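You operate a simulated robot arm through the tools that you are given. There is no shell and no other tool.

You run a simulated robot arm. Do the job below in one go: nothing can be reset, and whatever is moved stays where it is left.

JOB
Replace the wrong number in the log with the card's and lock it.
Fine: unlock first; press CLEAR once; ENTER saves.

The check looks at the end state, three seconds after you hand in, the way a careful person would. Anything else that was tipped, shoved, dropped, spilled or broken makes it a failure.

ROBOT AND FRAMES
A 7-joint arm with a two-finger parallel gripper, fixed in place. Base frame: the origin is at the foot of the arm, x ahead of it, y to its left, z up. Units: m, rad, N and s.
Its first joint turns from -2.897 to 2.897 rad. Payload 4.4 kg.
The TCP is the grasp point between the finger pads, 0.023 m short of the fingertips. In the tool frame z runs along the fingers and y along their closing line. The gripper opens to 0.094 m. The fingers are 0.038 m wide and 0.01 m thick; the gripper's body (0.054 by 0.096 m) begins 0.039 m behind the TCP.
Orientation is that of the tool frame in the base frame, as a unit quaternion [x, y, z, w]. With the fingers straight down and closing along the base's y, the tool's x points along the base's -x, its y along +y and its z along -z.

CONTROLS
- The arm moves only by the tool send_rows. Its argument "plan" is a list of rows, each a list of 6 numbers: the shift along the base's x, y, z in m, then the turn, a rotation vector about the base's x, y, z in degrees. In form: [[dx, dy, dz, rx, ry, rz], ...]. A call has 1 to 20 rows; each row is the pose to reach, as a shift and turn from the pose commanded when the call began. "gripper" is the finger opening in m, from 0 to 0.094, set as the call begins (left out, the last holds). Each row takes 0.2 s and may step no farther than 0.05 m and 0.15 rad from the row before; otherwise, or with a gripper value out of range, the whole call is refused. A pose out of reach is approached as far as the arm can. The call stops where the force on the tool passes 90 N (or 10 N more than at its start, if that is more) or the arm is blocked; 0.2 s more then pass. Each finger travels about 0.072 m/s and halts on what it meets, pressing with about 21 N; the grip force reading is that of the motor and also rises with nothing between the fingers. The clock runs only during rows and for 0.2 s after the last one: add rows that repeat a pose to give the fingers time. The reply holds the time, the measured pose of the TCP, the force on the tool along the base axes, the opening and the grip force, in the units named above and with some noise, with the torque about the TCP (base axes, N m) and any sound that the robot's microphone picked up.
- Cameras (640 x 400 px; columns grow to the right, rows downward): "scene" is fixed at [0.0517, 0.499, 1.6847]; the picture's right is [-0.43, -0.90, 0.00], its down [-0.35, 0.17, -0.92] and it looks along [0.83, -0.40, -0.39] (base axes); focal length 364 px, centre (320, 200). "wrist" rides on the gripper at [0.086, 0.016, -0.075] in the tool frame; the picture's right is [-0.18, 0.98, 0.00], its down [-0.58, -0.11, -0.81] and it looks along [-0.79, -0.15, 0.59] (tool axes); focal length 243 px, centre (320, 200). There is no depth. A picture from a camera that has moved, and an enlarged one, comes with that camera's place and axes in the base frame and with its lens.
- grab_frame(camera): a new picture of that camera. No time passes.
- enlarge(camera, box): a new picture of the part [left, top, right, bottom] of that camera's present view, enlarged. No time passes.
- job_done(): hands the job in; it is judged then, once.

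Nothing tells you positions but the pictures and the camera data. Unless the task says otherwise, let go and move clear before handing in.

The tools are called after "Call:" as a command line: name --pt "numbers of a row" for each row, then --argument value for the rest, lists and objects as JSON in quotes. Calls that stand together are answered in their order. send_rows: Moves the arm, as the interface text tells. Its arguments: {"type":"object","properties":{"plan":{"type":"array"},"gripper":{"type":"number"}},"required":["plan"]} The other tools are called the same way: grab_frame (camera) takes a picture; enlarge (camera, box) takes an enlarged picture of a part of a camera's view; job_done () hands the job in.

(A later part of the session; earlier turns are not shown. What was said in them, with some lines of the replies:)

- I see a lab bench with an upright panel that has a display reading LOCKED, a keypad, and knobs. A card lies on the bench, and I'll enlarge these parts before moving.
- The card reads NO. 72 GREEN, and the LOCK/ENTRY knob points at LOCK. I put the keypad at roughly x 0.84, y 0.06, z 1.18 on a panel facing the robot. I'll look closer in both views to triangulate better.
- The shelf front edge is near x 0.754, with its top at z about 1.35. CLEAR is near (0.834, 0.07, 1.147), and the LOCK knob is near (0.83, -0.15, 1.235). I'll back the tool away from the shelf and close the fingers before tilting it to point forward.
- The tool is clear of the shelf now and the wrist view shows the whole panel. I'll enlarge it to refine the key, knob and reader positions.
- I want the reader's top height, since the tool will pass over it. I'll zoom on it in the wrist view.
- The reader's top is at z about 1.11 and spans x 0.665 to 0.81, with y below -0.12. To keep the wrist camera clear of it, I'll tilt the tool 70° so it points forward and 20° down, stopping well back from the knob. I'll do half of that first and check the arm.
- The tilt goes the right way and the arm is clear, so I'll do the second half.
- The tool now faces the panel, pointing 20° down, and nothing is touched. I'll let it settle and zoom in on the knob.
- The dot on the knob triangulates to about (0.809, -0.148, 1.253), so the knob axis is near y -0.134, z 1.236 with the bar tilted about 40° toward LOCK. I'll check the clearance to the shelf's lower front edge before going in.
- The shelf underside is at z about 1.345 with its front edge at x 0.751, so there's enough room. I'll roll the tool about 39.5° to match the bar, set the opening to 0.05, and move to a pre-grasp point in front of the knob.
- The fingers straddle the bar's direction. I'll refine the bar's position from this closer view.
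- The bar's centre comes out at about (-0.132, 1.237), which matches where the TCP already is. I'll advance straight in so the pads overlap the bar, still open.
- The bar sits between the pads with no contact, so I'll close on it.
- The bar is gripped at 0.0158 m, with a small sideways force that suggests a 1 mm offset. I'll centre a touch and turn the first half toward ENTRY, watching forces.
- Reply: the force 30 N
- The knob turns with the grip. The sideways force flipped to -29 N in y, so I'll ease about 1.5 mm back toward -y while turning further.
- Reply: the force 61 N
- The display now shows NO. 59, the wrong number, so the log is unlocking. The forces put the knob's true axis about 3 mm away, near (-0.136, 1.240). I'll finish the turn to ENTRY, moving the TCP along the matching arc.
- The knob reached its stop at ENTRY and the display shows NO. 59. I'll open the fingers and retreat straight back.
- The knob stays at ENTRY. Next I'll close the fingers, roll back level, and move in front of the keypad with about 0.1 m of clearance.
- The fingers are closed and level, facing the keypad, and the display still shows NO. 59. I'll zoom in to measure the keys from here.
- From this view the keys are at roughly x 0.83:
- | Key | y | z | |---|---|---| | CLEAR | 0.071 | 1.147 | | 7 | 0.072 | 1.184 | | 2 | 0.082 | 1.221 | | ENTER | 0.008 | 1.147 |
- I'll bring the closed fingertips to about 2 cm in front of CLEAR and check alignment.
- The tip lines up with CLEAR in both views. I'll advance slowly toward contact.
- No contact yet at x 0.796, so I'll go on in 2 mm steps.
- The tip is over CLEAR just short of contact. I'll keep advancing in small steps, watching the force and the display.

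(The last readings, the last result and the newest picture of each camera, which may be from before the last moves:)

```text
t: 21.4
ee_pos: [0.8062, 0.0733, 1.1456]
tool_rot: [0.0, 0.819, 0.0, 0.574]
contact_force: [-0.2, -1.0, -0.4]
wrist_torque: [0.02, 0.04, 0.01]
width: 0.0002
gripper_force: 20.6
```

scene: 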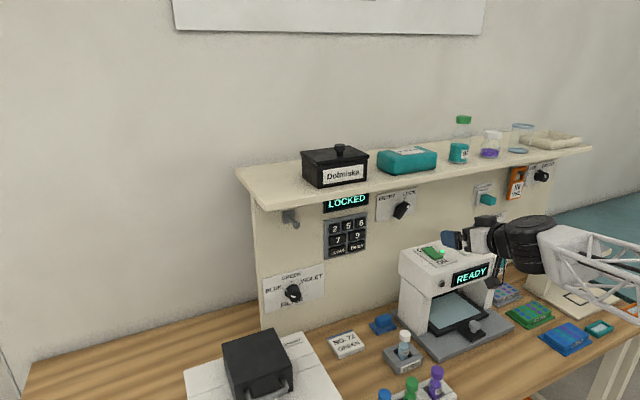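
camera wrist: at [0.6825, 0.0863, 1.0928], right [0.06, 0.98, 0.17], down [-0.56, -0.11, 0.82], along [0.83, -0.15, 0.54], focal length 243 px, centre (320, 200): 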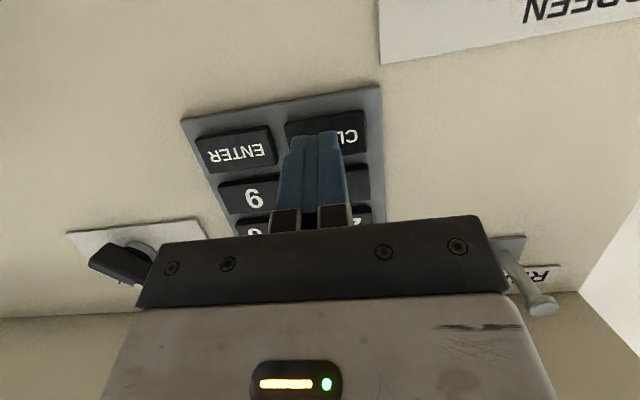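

Still no contact at x 0.806, so I'll continue in small steps.

Call:
send_rows --pt "0.0015 0 0 0 0 0" --pt "0.003 0 0 0 0 0"

Call:
enlarge --camera "scene" --box '[300, 185, 420, 285]'

```text
t: 22.0
ee_pos: [0.8093, 0.0712, 1.1458]
tool_rot: [0.0, 0.819, 0.0, 0.573]
contact_force: [-2.0, -0.1, -0.4]
wrist_torque: [0.01, -0.05, 0.01]
width: 0.0
gripper_force: 21.2
heard: click
```

```text
4.00 times, centred on (360, 235) of scene
camera zoom: at [0.0517, 0.499, 1.6847], right [-0.43, -0.9, 0.0], down [-0.35, 0.17, -0.92], along [0.83, -0.4, -0.39], focal length 1454 px, centre (160, 60)
```

zoom: 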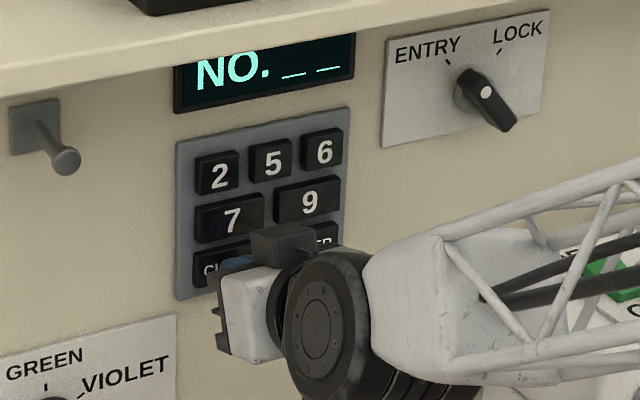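

A click was heard and the display now reads "NO. _ _", so CLEAR registered once at TCP x 0.809 with only 2 N. I'll back off, check that nothing changed, and rise to the 7 row.

Call:
send_rows --pt "-0.006 0 0 0 0 0" --pt "-0.015 0 0 0 0 0" --pt "-0.025 0 0 0 0 0" --pt "-0.025 0.001 0.02 0 0 0" --pt "-0.025 0.001 0.0385 0 0 0" --pt "-0.025 0.001 0.0385 0 0 0"

Call:
enlarge --camera "scene" --box '[300, 185, 420, 285]'

Call:
enlarge --camera "wrist" --box '[220, 40, 400, 240]'

```text
t: 23.4
ee_pos: [0.7855, 0.074, 1.1841]
tool_rot: [0.0, 0.819, 0.0, 0.574]
contact_force: [0.9, 0.0, 0.6]
wrist_torque: [0.01, 0.0, 0.02]
width: 0.0
gripper_force: 20.7
```

```text
4.00 times, centred on (360, 235) of scene
camera zoom: at [0.0517, 0.499, 1.6847], right [-0.43, -0.9, 0.0], down [-0.35, 0.17, -0.92], along [0.83, -0.4, -0.39], focal length 1454 px, centre (160, 60)
```

zoom: 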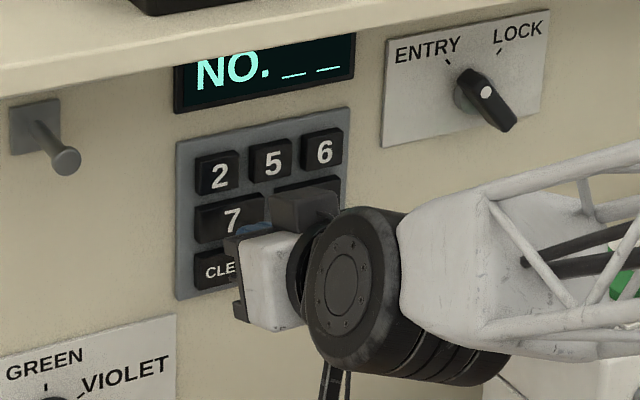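

```text
2.00 times, centred on (310, 140) of wrist
camera zoom: at [0.6858, 0.0894, 1.1294], right [0.06, 0.98, 0.17], down [-0.56, -0.11, 0.82], along [0.83, -0.15, 0.54], focal length 485 px, centre (340, 320)
```

zoom: 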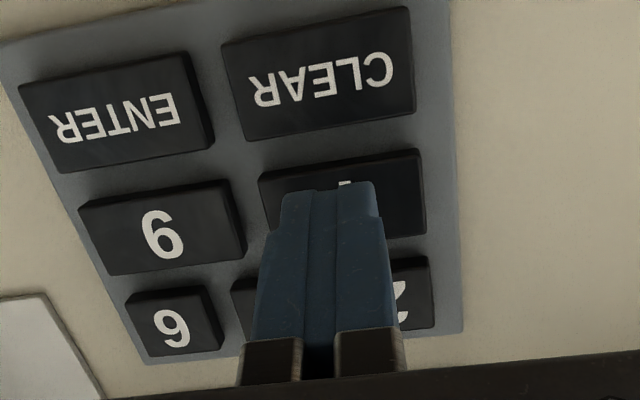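

The display still reads "NO. _ _" and the tip is lined up with 7. I'll advance to just short of contact and then press in small steps.

Call:
send_rows --pt "0.005 0 0 0 0 0" --pt "0.01 0 0 0 0 0" --pt "0.015 0 0 0 0 0" --pt "0.018 0 0 0 0 0" --pt "0.02 0 0 0 0 0"

```text
t: 24.6
ee_pos: [0.8044, 0.0731, 1.185]
tool_rot: [0.001, 0.819, -0.001, 0.574]
contact_force: [0.0, 0.0, 0.2]
wrist_torque: [0.03, 0.04, -0.03]
width: 0.0
gripper_force: 20.4
```

Call:
send_rows --pt "0.0015 0 0 0 0 0" --pt "0.003 0 0 0 0 0"

```text
t: 25.2
ee_pos: [0.8075, 0.0736, 1.1852]
tool_rot: [0.0, 0.819, 0.0, 0.573]
contact_force: [-1.6, -0.8, -0.1]
wrist_torque: [-0.04, -0.01, -0.03]
width: 0.0
gripper_force: 20.0
```

Contact is starting at -1.6 N with no click yet, so I'll go a little further.

Call:
send_rows --pt "0.0008 0 0 0 0 0" --pt "0.0016 0 0 0 0 0"

Call:
enlarge --camera "scene" --box '[300, 185, 420, 285]'

```text
t: 25.8
ee_pos: [0.8082, 0.0734, 1.1851]
tool_rot: [0.001, 0.819, 0.0, 0.574]
contact_force: [-2.2, 0.4, 0.0]
wrist_torque: [0.01, -0.06, 0.01]
width: 0.0001
gripper_force: 21.2
heard: click
```

```text
4.00 times, centred on (360, 235) of scene
camera zoom: at [0.0517, 0.499, 1.6847], right [-0.43, -0.9, 0.0], down [-0.35, 0.17, -0.92], along [0.83, -0.4, -0.39], focal length 1454 px, centre (160, 60)
```

zoom: 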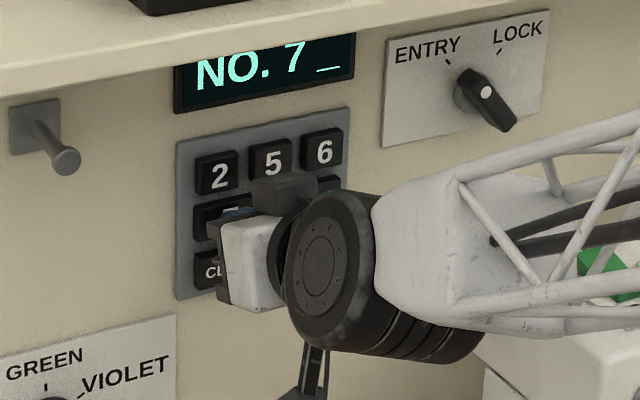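

The display reads "NO. 7 _". I'll back off and move up to the 2 key.

Call:
send_rows --pt "-0.006 0 0 0 0 0" --pt "-0.015 0 0 0 0 0" --pt "-0.025 0 0 0 0 0" --pt "-0.025 0.005 0.02 0 0 0" --pt "-0.025 0.009 0.0375 0 0 0" --pt "-0.025 0.009 0.0375 0 0 0"

Call:
enlarge --camera "scene" --box '[300, 165, 420, 265]'

Call:
enlarge --camera "wrist" --box '[220, 40, 400, 240]'

```text
t: 27.2
ee_pos: [0.7835, 0.0821, 1.2237]
tool_rot: [0.0, 0.819, 0.0, 0.573]
contact_force: [-0.7, 0.3, -0.4]
wrist_torque: [0.0, 0.01, -0.04]
width: 0.0
gripper_force: 21.0
```

```text
4.00 times, centred on (360, 215) of scene
camera zoom: at [0.0517, 0.499, 1.6847], right [-0.43, -0.9, 0.0], down [-0.35, 0.17, -0.92], along [0.83, -0.4, -0.39], focal length 1454 px, centre (160, 140)
```

zoom: 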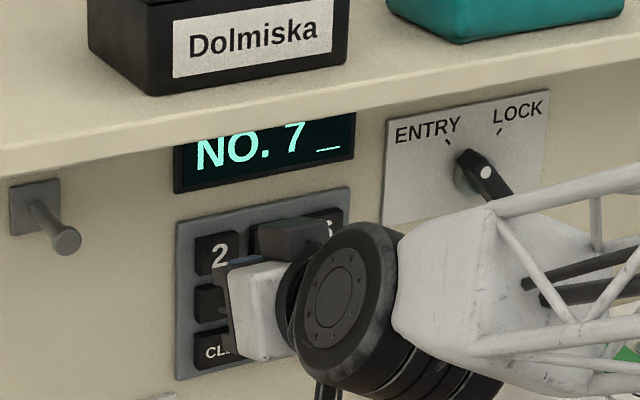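

```text
2.00 times, centred on (310, 140) of wrist
camera zoom: at [0.685, 0.0984, 1.1671], right [0.06, 0.98, 0.17], down [-0.56, -0.11, 0.82], along [0.83, -0.15, 0.54], focal length 485 px, centre (340, 320)
```

zoom: 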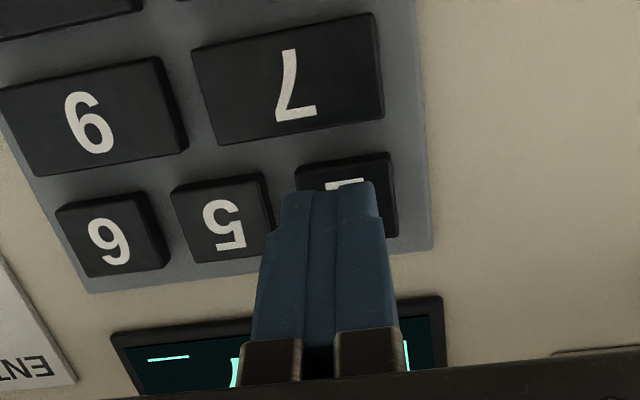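

The tip lines up with 2, so I'll nudge 3 mm left for more margin from the 5 key and advance.

Call:
send_rows --pt "0.005 0.0025 0.001 0 0 0" --pt "0.01 0.003 0.001 0 0 0" --pt "0.015 0.003 0.001 0 0 0" --pt "0.018 0.003 0.001 0 0 0" --pt "0.02 0.003 0.001 0 0 0"

```text
t: 28.4
ee_pos: [0.8036, 0.0861, 1.2237]
tool_rot: [0.001, 0.819, -0.001, 0.574]
contact_force: [-0.2, -1.5, -0.1]
wrist_torque: [0.01, 0.0, -0.04]
width: 0.0
gripper_force: 21.0
```

Call:
send_rows --pt "0.0015 0 0 0 0 0" --pt "0.003 0 0 0 0 0"

Call:
enlarge --camera "wrist" --box '[220, 40, 400, 240]'

```text
t: 29.0
ee_pos: [0.8067, 0.085, 1.2241]
tool_rot: [0.0, 0.819, 0.0, 0.573]
contact_force: [-1.5, 0.5, 0.1]
wrist_torque: [0.01, -0.01, 0.01]
width: 0.0
gripper_force: 21.6
```

```text
2.00 times, centred on (310, 140) of wrist
camera zoom: at [0.7082, 0.1013, 1.1674], right [0.06, 0.98, 0.17], down [-0.56, -0.11, 0.82], along [0.83, -0.15, 0.54], focal length 485 px, centre (340, 320)
```

zoom: 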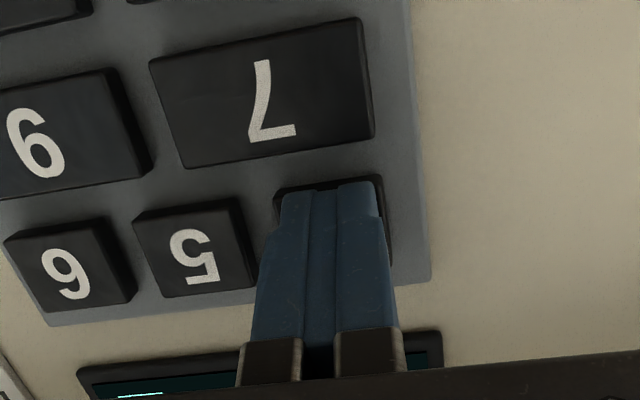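

The tip sits on the 2 key only, with light contact. I'll press about 1.6 mm more.

Call:
send_rows --pt "0.0008 0 0 0 0 0" --pt "0.0016 0 0 0 0 0"

Call:
enlarge --camera "scene" --box '[300, 165, 420, 265]'

```text
t: 29.6
ee_pos: [0.809, 0.0842, 1.223]
tool_rot: [0.0, 0.819, 0.001, 0.574]
contact_force: [-2.5, 1.1, 0.5]
wrist_torque: [0.0, -0.03, 0.02]
width: 0.0
gripper_force: 20.3
heard: click
```

```text
4.00 times, centred on (360, 215) of scene
camera zoom: at [0.0517, 0.499, 1.6847], right [-0.43, -0.9, 0.0], down [-0.35, 0.17, -0.92], along [0.83, -0.4, -0.39], focal length 1454 px, centre (160, 140)
```

zoom: 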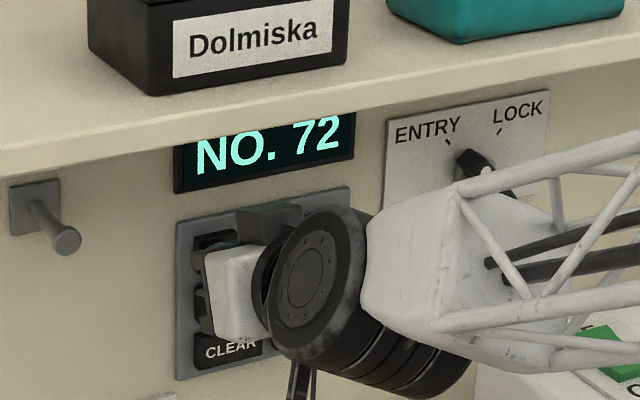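

The display reads "NO. 72". I'll back off and go to ENTER.

Call:
send_rows --pt "-0.006 0 0 0 0 0" --pt "-0.02 0 0 0 0 0" --pt "-0.035 0 0 0 0 0" --pt "-0.035 -0.025 -0.025 0 0 0" --pt "-0.035 -0.05 -0.05 0 0 0" --pt "-0.035 -0.0745 -0.076 0 0 0" --pt "-0.025 -0.0745 -0.076 0 0 0" --pt "-0.025 -0.0745 -0.076 0 0 0"

Call:
enlarge --camera "scene" --box '[300, 165, 460, 285]'

Call:
enlarge --camera "wrist" --box '[220, 40, 400, 240]'

```text
t: 31.4
ee_pos: [0.7828, 0.0113, 1.1473]
tool_rot: [0.0, 0.819, 0.0, 0.573]
contact_force: [0.4, 0.0, 0.0]
wrist_torque: [-0.03, -0.01, -0.03]
width: 0.0
gripper_force: 21.4
```

```text
3.33 times, centred on (380, 225) of scene
camera zoom: at [0.0517, 0.499, 1.6847], right [-0.43, -0.9, 0.0], down [-0.35, 0.17, -0.92], along [0.83, -0.4, -0.39], focal length 1212 px, centre (120, 117)
```

zoom: 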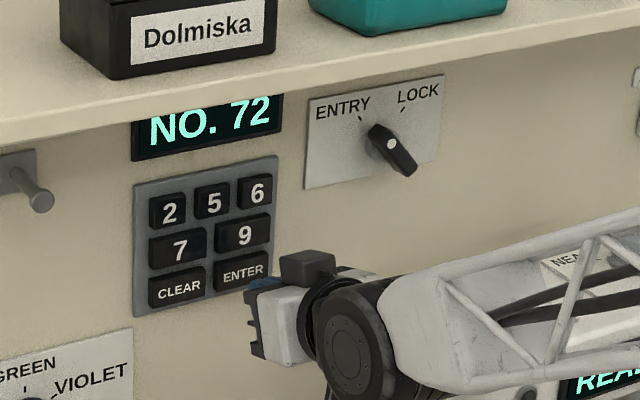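

```text
2.00 times, centred on (310, 140) of wrist
camera zoom: at [0.6841, 0.0269, 1.0914], right [0.06, 0.98, 0.17], down [-0.56, -0.11, 0.82], along [0.83, -0.15, 0.54], focal length 485 px, centre (340, 320)
```

zoom: 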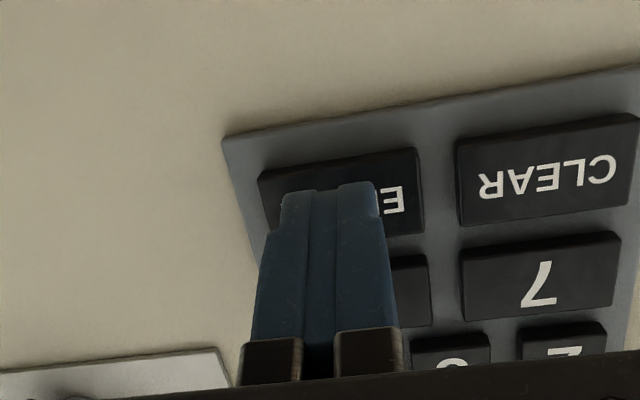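

The display still reads NO. 72 and the tip is lined up with ENTER, so I'll advance.

Call:
send_rows --pt "0.005 0 0 0 0 0" --pt "0.01 0 0 0 0 0" --pt "0.015 0 0 0 0 0" --pt "0.019 0 0 0 0 0" --pt "0.022 0 0 0 0 0"

```text
t: 32.6
ee_pos: [0.8058, 0.0107, 1.1479]
tool_rot: [0.0, 0.819, 0.0, 0.573]
contact_force: [0.0, -0.3, 0.5]
wrist_torque: [-0.02, -0.02, 0.01]
width: 0.0
gripper_force: 21.0
```

Call:
send_rows --pt "0.001 0 0 0 0 0" --pt "0.002 0 0 0 0 0"

```text
t: 33.2
ee_pos: [0.8067, 0.0118, 1.1468]
tool_rot: [0.001, 0.819, 0.0, 0.573]
contact_force: [-1.2, -0.2, -0.6]
wrist_torque: [-0.02, -0.03, -0.03]
width: 0.0
gripper_force: 20.6
```

Call:
send_rows --pt "0.001 0 0 0 0 0" --pt "0.0018 0 0 0 0 0"

Call:
enlarge --camera "scene" --box '[300, 165, 460, 285]'

```text
t: 33.8
ee_pos: [0.8078, 0.0113, 1.1476]
tool_rot: [0.0, 0.819, 0.0, 0.574]
contact_force: [-2.2, -0.9, -0.2]
wrist_torque: [0.06, 0.02, 0.0]
width: 0.0
gripper_force: 21.1
heard: click
```

```text
3.33 times, centred on (380, 225) of scene
camera zoom: at [0.0517, 0.499, 1.6847], right [-0.43, -0.9, 0.0], down [-0.35, 0.17, -0.92], along [0.83, -0.4, -0.39], focal length 1212 px, centre (120, 117)
```

zoom: 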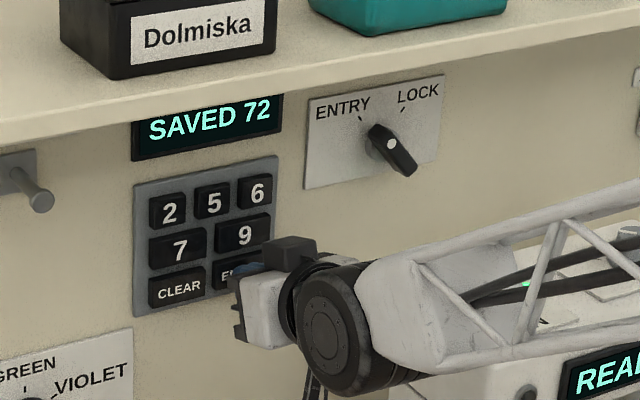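

The display reads "SAVED 72". I'll back off and rise clear of the reader, then return to the knob.

Call:
send_rows --pt "-0.006 0 0 0 0 0" --pt "-0.025 0 0 0 0 0" --pt "-0.055 0 0 0 0 0" --pt "-0.09 0 0.01 0 0 0" --pt "-0.12 0 0.035 0 0 0" --pt "-0.135 0 0.065 0 0 0" --pt "-0.135 0 0.092 0 0 0" --pt "-0.135 0 0.092 0 0 0"

Call:
grab_frame --camera "scene"

```text
t: 35.6
ee_pos: [0.6759, 0.0091, 1.2392]
tool_rot: [0.0, 0.819, 0.001, 0.573]
contact_force: [0.0, 0.5, -0.4]
wrist_torque: [0.02, 0.01, 0.01]
width: 0.0001
gripper_force: 21.1
```

```text
taken
```

scene: 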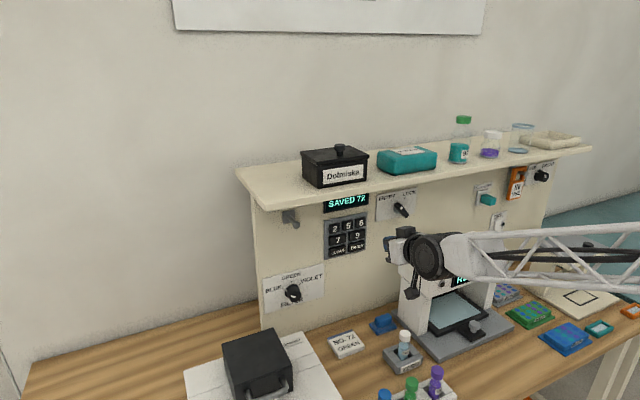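

The display still shows SAVED 72. I'll move over to the knob, rolling -40° to match the bar at ENTRY and opening the fingers.

Call:
send_rows --pt "0 -0.02 0 -5 0 0" --pt "0 -0.04 0 -10 0 0" --pt "0 -0.06 0 -15 0 0" --pt "0 -0.08 0 -20 0 0" --pt "0 -0.1 0 -25 0 0" --pt "0 -0.12 0 -30 0 0" --pt "0 -0.135 0 -35 0 0" --pt "0 -0.1465 0 -40 0 0" --pt "0 -0.1465 0 -40 0 0" --pt "0 -0.1465 0 -40 0 0" --gripper 0.05

Call:
grab_frame --camera "wrist"

Call:
enlarge --camera "wrist" --box '[250, 50, 410, 200]'

```text
t: 37.8
ee_pos: [0.6739, -0.1359, 1.2392]
tool_rot: [-0.196, 0.77, -0.28, 0.539]
contact_force: [-0.3, 0.0, -0.9]
wrist_torque: [0.02, 0.0, -0.02]
width: 0.05
gripper_force: 0.0
```

```text
taken
camera wrist: at [0.5752, -0.1593, 1.1856], right [0.06, 0.86, -0.5], down [-0.56, 0.45, 0.7], along [0.83, 0.23, 0.51], focal length 243 px, centre (320, 200)
```

wrist: 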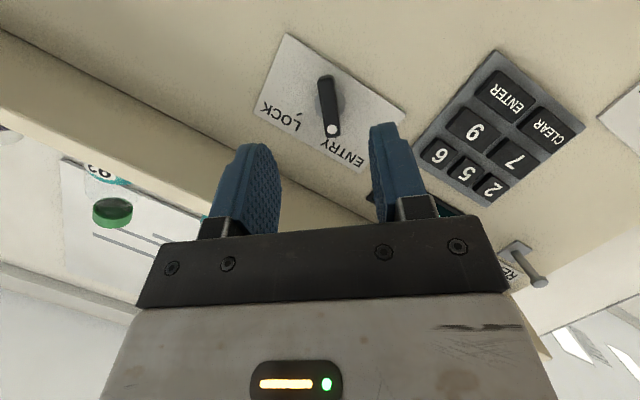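

```text
2.67 times, centred on (330, 125) of wrist
camera zoom: at [0.5752, -0.1593, 1.1856], right [0.06, 0.86, -0.5], down [-0.56, 0.45, 0.7], along [0.83, 0.23, 0.51], focal length 647 px, centre (293, 400)
```

zoom: 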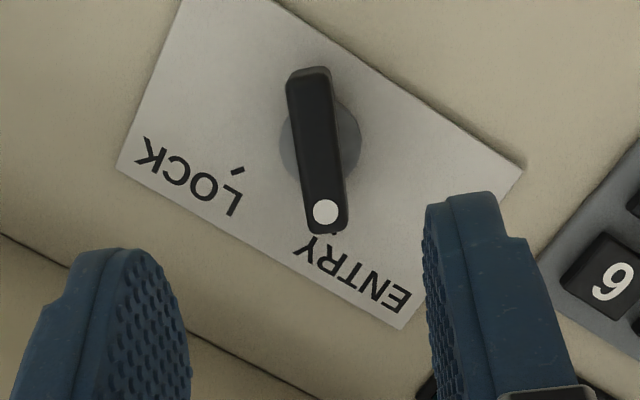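

The bar's centre projects to (-0.135, 1.238), in line with the TCP at the estimated axis. I'll advance straight in with the fingers open.

Call:
send_rows --pt "0.03 0 0 0 0 0" --pt "0.06 0 0 0 0 0" --pt "0.08 0 0 0 0 0" --pt "0.1 0 0 0 0 0" --pt "0.115 0 0 0 0 0" --pt "0.1265 0 0 0 0 0" --pt "0.1265 0 0 0 0 0"

Call:
grab_frame --camera "wrist"

```text
t: 39.4
ee_pos: [0.8014, -0.1368, 1.2398]
tool_rot: [-0.196, 0.77, -0.28, 0.539]
contact_force: [0.0, 0.3, -1.3]
wrist_torque: [0.02, 0.03, -0.02]
width: 0.0501
gripper_force: 0.1
```

```text
taken
camera wrist: at [0.7016, -0.1594, 1.1861], right [0.06, 0.86, -0.5], down [-0.56, 0.45, 0.7], along [0.83, 0.23, 0.51], focal length 243 px, centre (320, 200)
```

wrist: 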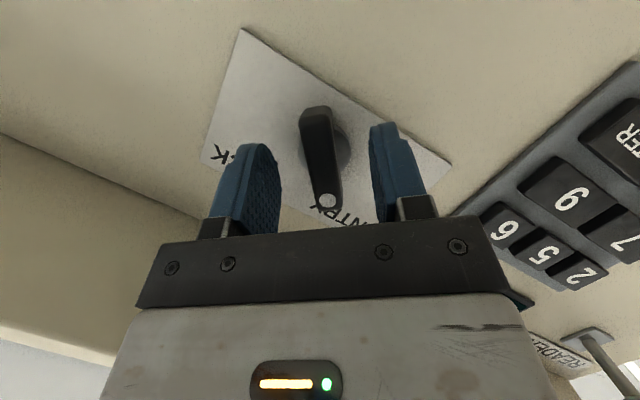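

The bar is between the pads with no contact, so I'll close on it.

Call:
send_rows --pt "0 0 0 0 0 0" --pt "0 0 0 0 0 0" --pt "0 0 0 0 0 0" --pt "0 0 0 0 0 0" --gripper 0.0

Call:
enlarge --camera "scene" --box '[300, 165, 460, 285]'

```text
t: 40.4
ee_pos: [0.8, -0.1356, 1.2391]
tool_rot: [-0.197, 0.77, -0.279, 0.539]
contact_force: [2.5, 3.5, -1.4]
wrist_torque: [-0.01, -0.08, 0.19]
width: 0.0159
gripper_force: 45.1
```

```text
3.33 times, centred on (380, 225) of scene
camera zoom: at [0.0517, 0.499, 1.6847], right [-0.43, -0.9, 0.0], down [-0.35, 0.17, -0.92], along [0.83, -0.4, -0.39], focal length 1212 px, centre (120, 117)
```

zoom: 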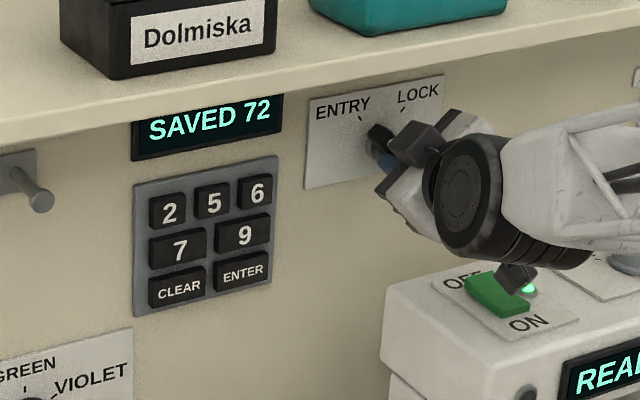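

The grip is well centred with only about 4 N of side force. I'll turn the first half back toward LOCK.

Call:
send_rows --pt "0 0 0 6 0 0" --pt "0 0 0 13 0 0" --pt "0 0 0 20 0 0" --pt "0 0 0 27 0 0" --pt "0 0 0 34 0 0" --pt "0 0 0 40 0 0"

Call:
enlarge --camera "scene" --box '[300, 165, 460, 285]'

```text
t: 41.8
ee_pos: [0.8013, -0.1358, 1.2387]
tool_rot: [0.001, 0.819, 0.0, 0.574]
contact_force: [-4.7, 21.5, -10.4]
wrist_torque: [-0.03, 0.3, 0.61]
width: 0.0157
gripper_force: 45.5
```

```text
3.33 times, centred on (380, 225) of scene
camera zoom: at [0.0517, 0.499, 1.6847], right [-0.43, -0.9, 0.0], down [-0.35, 0.17, -0.92], along [0.83, -0.4, -0.39], focal length 1212 px, centre (120, 117)
```

zoom: 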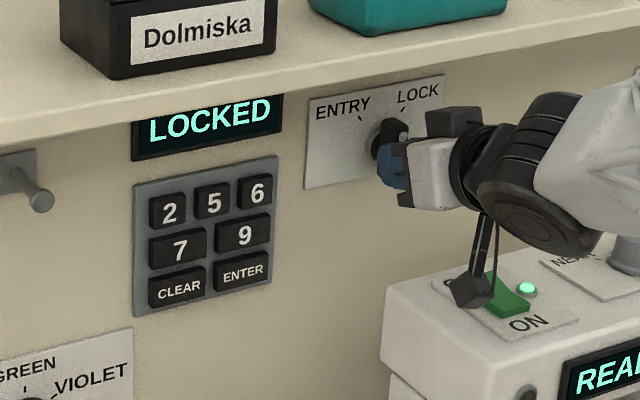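

The display shows LOCKED at mid-travel. I'll finish the turn to the LOCK mark, easing 1 mm toward +y.

Call:
send_rows --pt "0 0.001 -0.0002 5 0 0" --pt "0 0.001 -0.0004 12 0 0" --pt "0 0.0012 -0.0006 19 0 0" --pt "0 0.0014 -0.0006 26 0 0" --pt "0 0.0015 -0.0006 33 0 0" --pt "0 0.0015 -0.0006 39 0 0" --pt "0 0.0015 -0.0006 40 0 0"

Call:
enlarge --camera "scene" --box '[300, 165, 460, 285]'

Call:
grab_frame --camera "wrist"

```text
t: 43.4
ee_pos: [0.8012, -0.1349, 1.2391]
tool_rot: [0.197, 0.769, 0.281, 0.539]
contact_force: [-8.2, 0.2, 0.3]
wrist_torque: [-0.22, -0.2, -0.26]
width: 0.016
gripper_force: 44.7
```

```text
3.33 times, centred on (380, 225) of scene
camera zoom: at [0.0517, 0.499, 1.6847], right [-0.43, -0.9, 0.0], down [-0.35, 0.17, -0.92], along [0.83, -0.4, -0.39], focal length 1212 px, centre (120, 117)
```

zoom: 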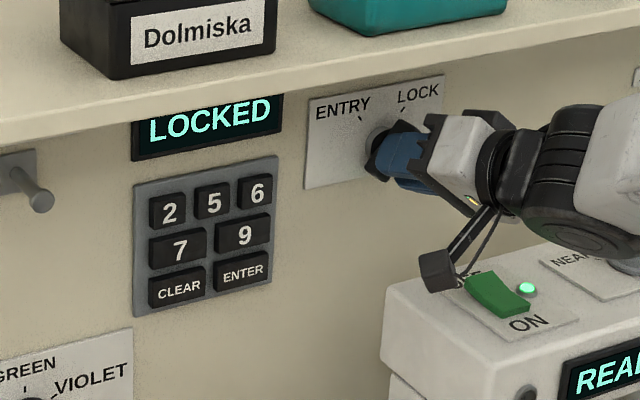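

```text
taken
camera wrist: at [0.7015, -0.0865, 1.2067], right [0.06, 0.64, 0.77], down [-0.56, -0.61, 0.56], along [0.83, -0.46, 0.32], focal length 243 px, centre (320, 200)
```

wrist: 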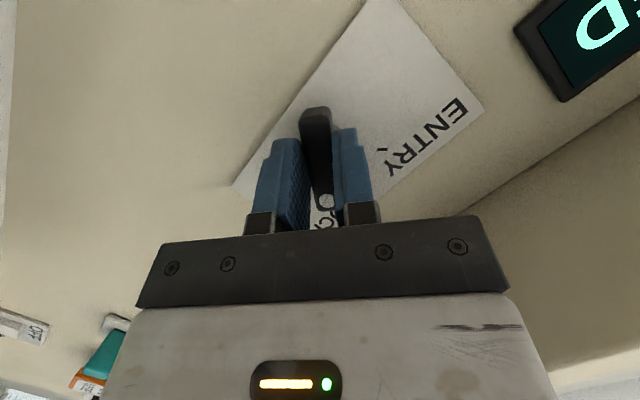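

The knob is back at the LOCK mark and the display shows LOCKED. I'll seat it with a final 1°, then open and retreat straight back.

Call:
send_rows --pt "0 0 0 1 0 0" --pt "0 0 0 1 0 0"

Call:
send_rows --pt "0 0 0 -0.5 0 0" --pt "0 0 0 -0.5 0 0" --pt "0 0 0 -0.5 0 0" --pt "-0.015 0 0 -0.5 0 0" --pt "-0.035 0 0 -0.5 0 0" --pt "-0.065 0 0 -0.5 0 0" --pt "-0.1 0 0 -0.5 0 0" --pt "-0.13 0 0 -0.5 0 0" --gripper 0.05

Call:
enlarge --camera "scene" --box '[300, 165, 460, 285]'

Call:
grab_frame --camera "wrist"

```text
t: 44.0
ee_pos: [0.8006, -0.1353, 1.2395]
tool_rot: [0.2, 0.767, 0.288, 0.537]
contact_force: [-4.7, -2.8, 2.2]
wrist_torque: [-1.9, 0.42, 0.7]
width: 0.0161
gripper_force: 45.0
```

```text
t: 45.8
ee_pos: [0.6682, -0.1341, 1.2375]
tool_rot: [0.2, 0.769, 0.283, 0.538]
contact_force: [0.9, 0.6, 0.8]
wrist_torque: [0.01, 0.0, 0.0]
width: 0.05
gripper_force: 0.0
```

```text
3.33 times, centred on (380, 225) of scene
camera zoom: at [0.0517, 0.499, 1.6847], right [-0.43, -0.9, 0.0], down [-0.35, 0.17, -0.92], along [0.83, -0.4, -0.39], focal length 1212 px, centre (120, 117)
```

zoom: 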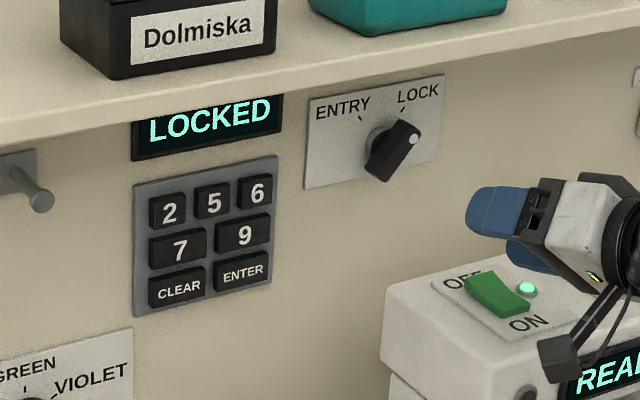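

```text
taken
camera wrist: at [0.5705, -0.0859, 1.2057], right [0.06, 0.63, 0.77], down [-0.56, -0.62, 0.55], along [0.83, -0.47, 0.31], focal length 243 px, centre (320, 200)
```

wrist: 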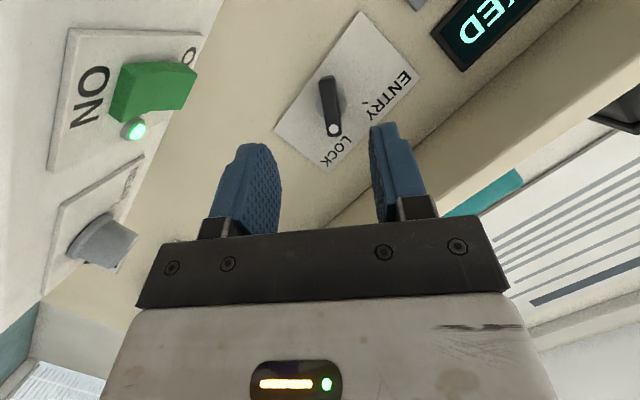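

The knob points at LOCK and the display reads LOCKED. I'll level the tool, move further clear of the bench, and do a final check of the scene.

Call:
send_rows --pt "-0.015 0 0.01 -6 0 0" --pt "-0.03 0 0.02 -12 0 0" --pt "-0.045 0 0.03 -19 0 0" --pt "-0.06 0 0.045 -26 0 0" --pt "-0.075 0 0.06 -33 0 0" --pt "-0.09 0 0.08 -40 0 0" --pt "-0.1 0 0.1 -40 0 0" --pt "-0.1 0 0.1 -40 0 0"

Call:
grab_frame --camera "scene"

Call:
enlarge --camera "scene" --box '[300, 165, 460, 285]'

Call:
enlarge --camera "scene" --box '[390, 220, 530, 340]'

```text
t: 47.6
ee_pos: [0.5703, -0.1336, 1.3392]
tool_rot: [0.002, 0.819, 0.004, 0.573]
contact_force: [0.6, 0.3, 0.6]
wrist_torque: [0.03, 0.0, 0.0]
width: 0.0501
gripper_force: 0.0
```

```text
taken
```

scene: 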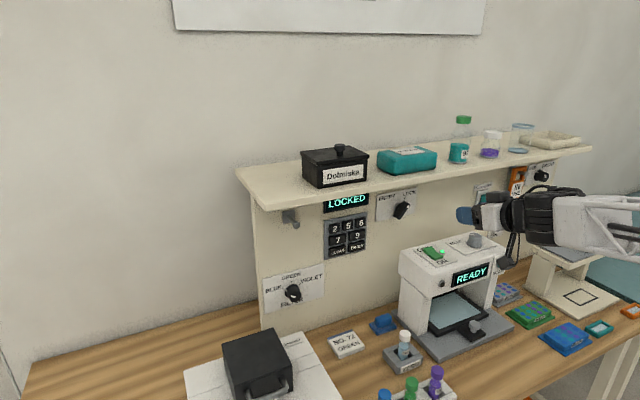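

```text
3.33 times, centred on (380, 225) of scene
camera zoom: at [0.0517, 0.499, 1.6847], right [-0.43, -0.9, 0.0], down [-0.35, 0.17, -0.92], along [0.83, -0.4, -0.39], focal length 1212 px, centre (120, 117)
```

zoom: 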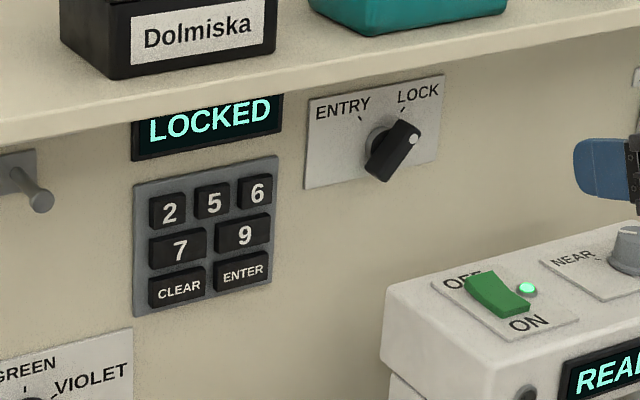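

```text
3.33 times, centred on (460, 280) of scene
camera zoom: at [0.0517, 0.499, 1.6847], right [-0.43, -0.9, 0.0], down [-0.35, 0.17, -0.92], along [0.83, -0.4, -0.39], focal length 1212 px, centre (-147, -67)
```

zoom: 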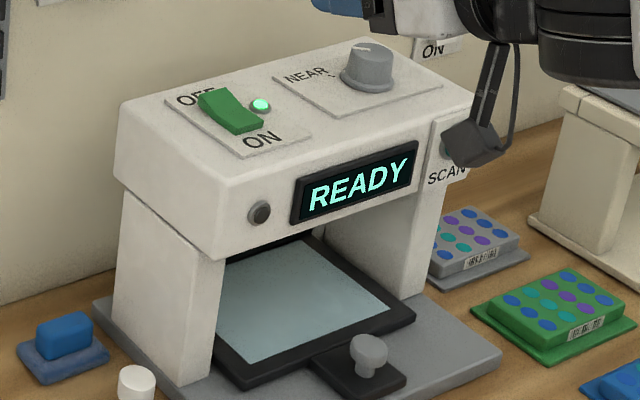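

The log saved 72, the knob is at LOCK, and the display reads LOCKED. The reader still shows READY with its switch unchanged, nothing else has moved, and the gripper is empty and clear, so I'm handing in.

Call:
job_done

```text
The job is handed in.
```

The log now holds 72, the card's number, in place of 59, and it is locked again. The display showed "SAVED 72" after ENTER and reads "LOCKED" now, with the knob at the LOCK mark.

I turned the knob to ENTRY, pressed CLEAR once, then 7, 2 and ENTER, and turned it back. Each key press gave one click.

In the last pictures nothing else on the bench or shelf had moved, and the reader still shows READY. The gripper is open, empty and clear of the bench. I have handed the job in, but no verdict has come back.
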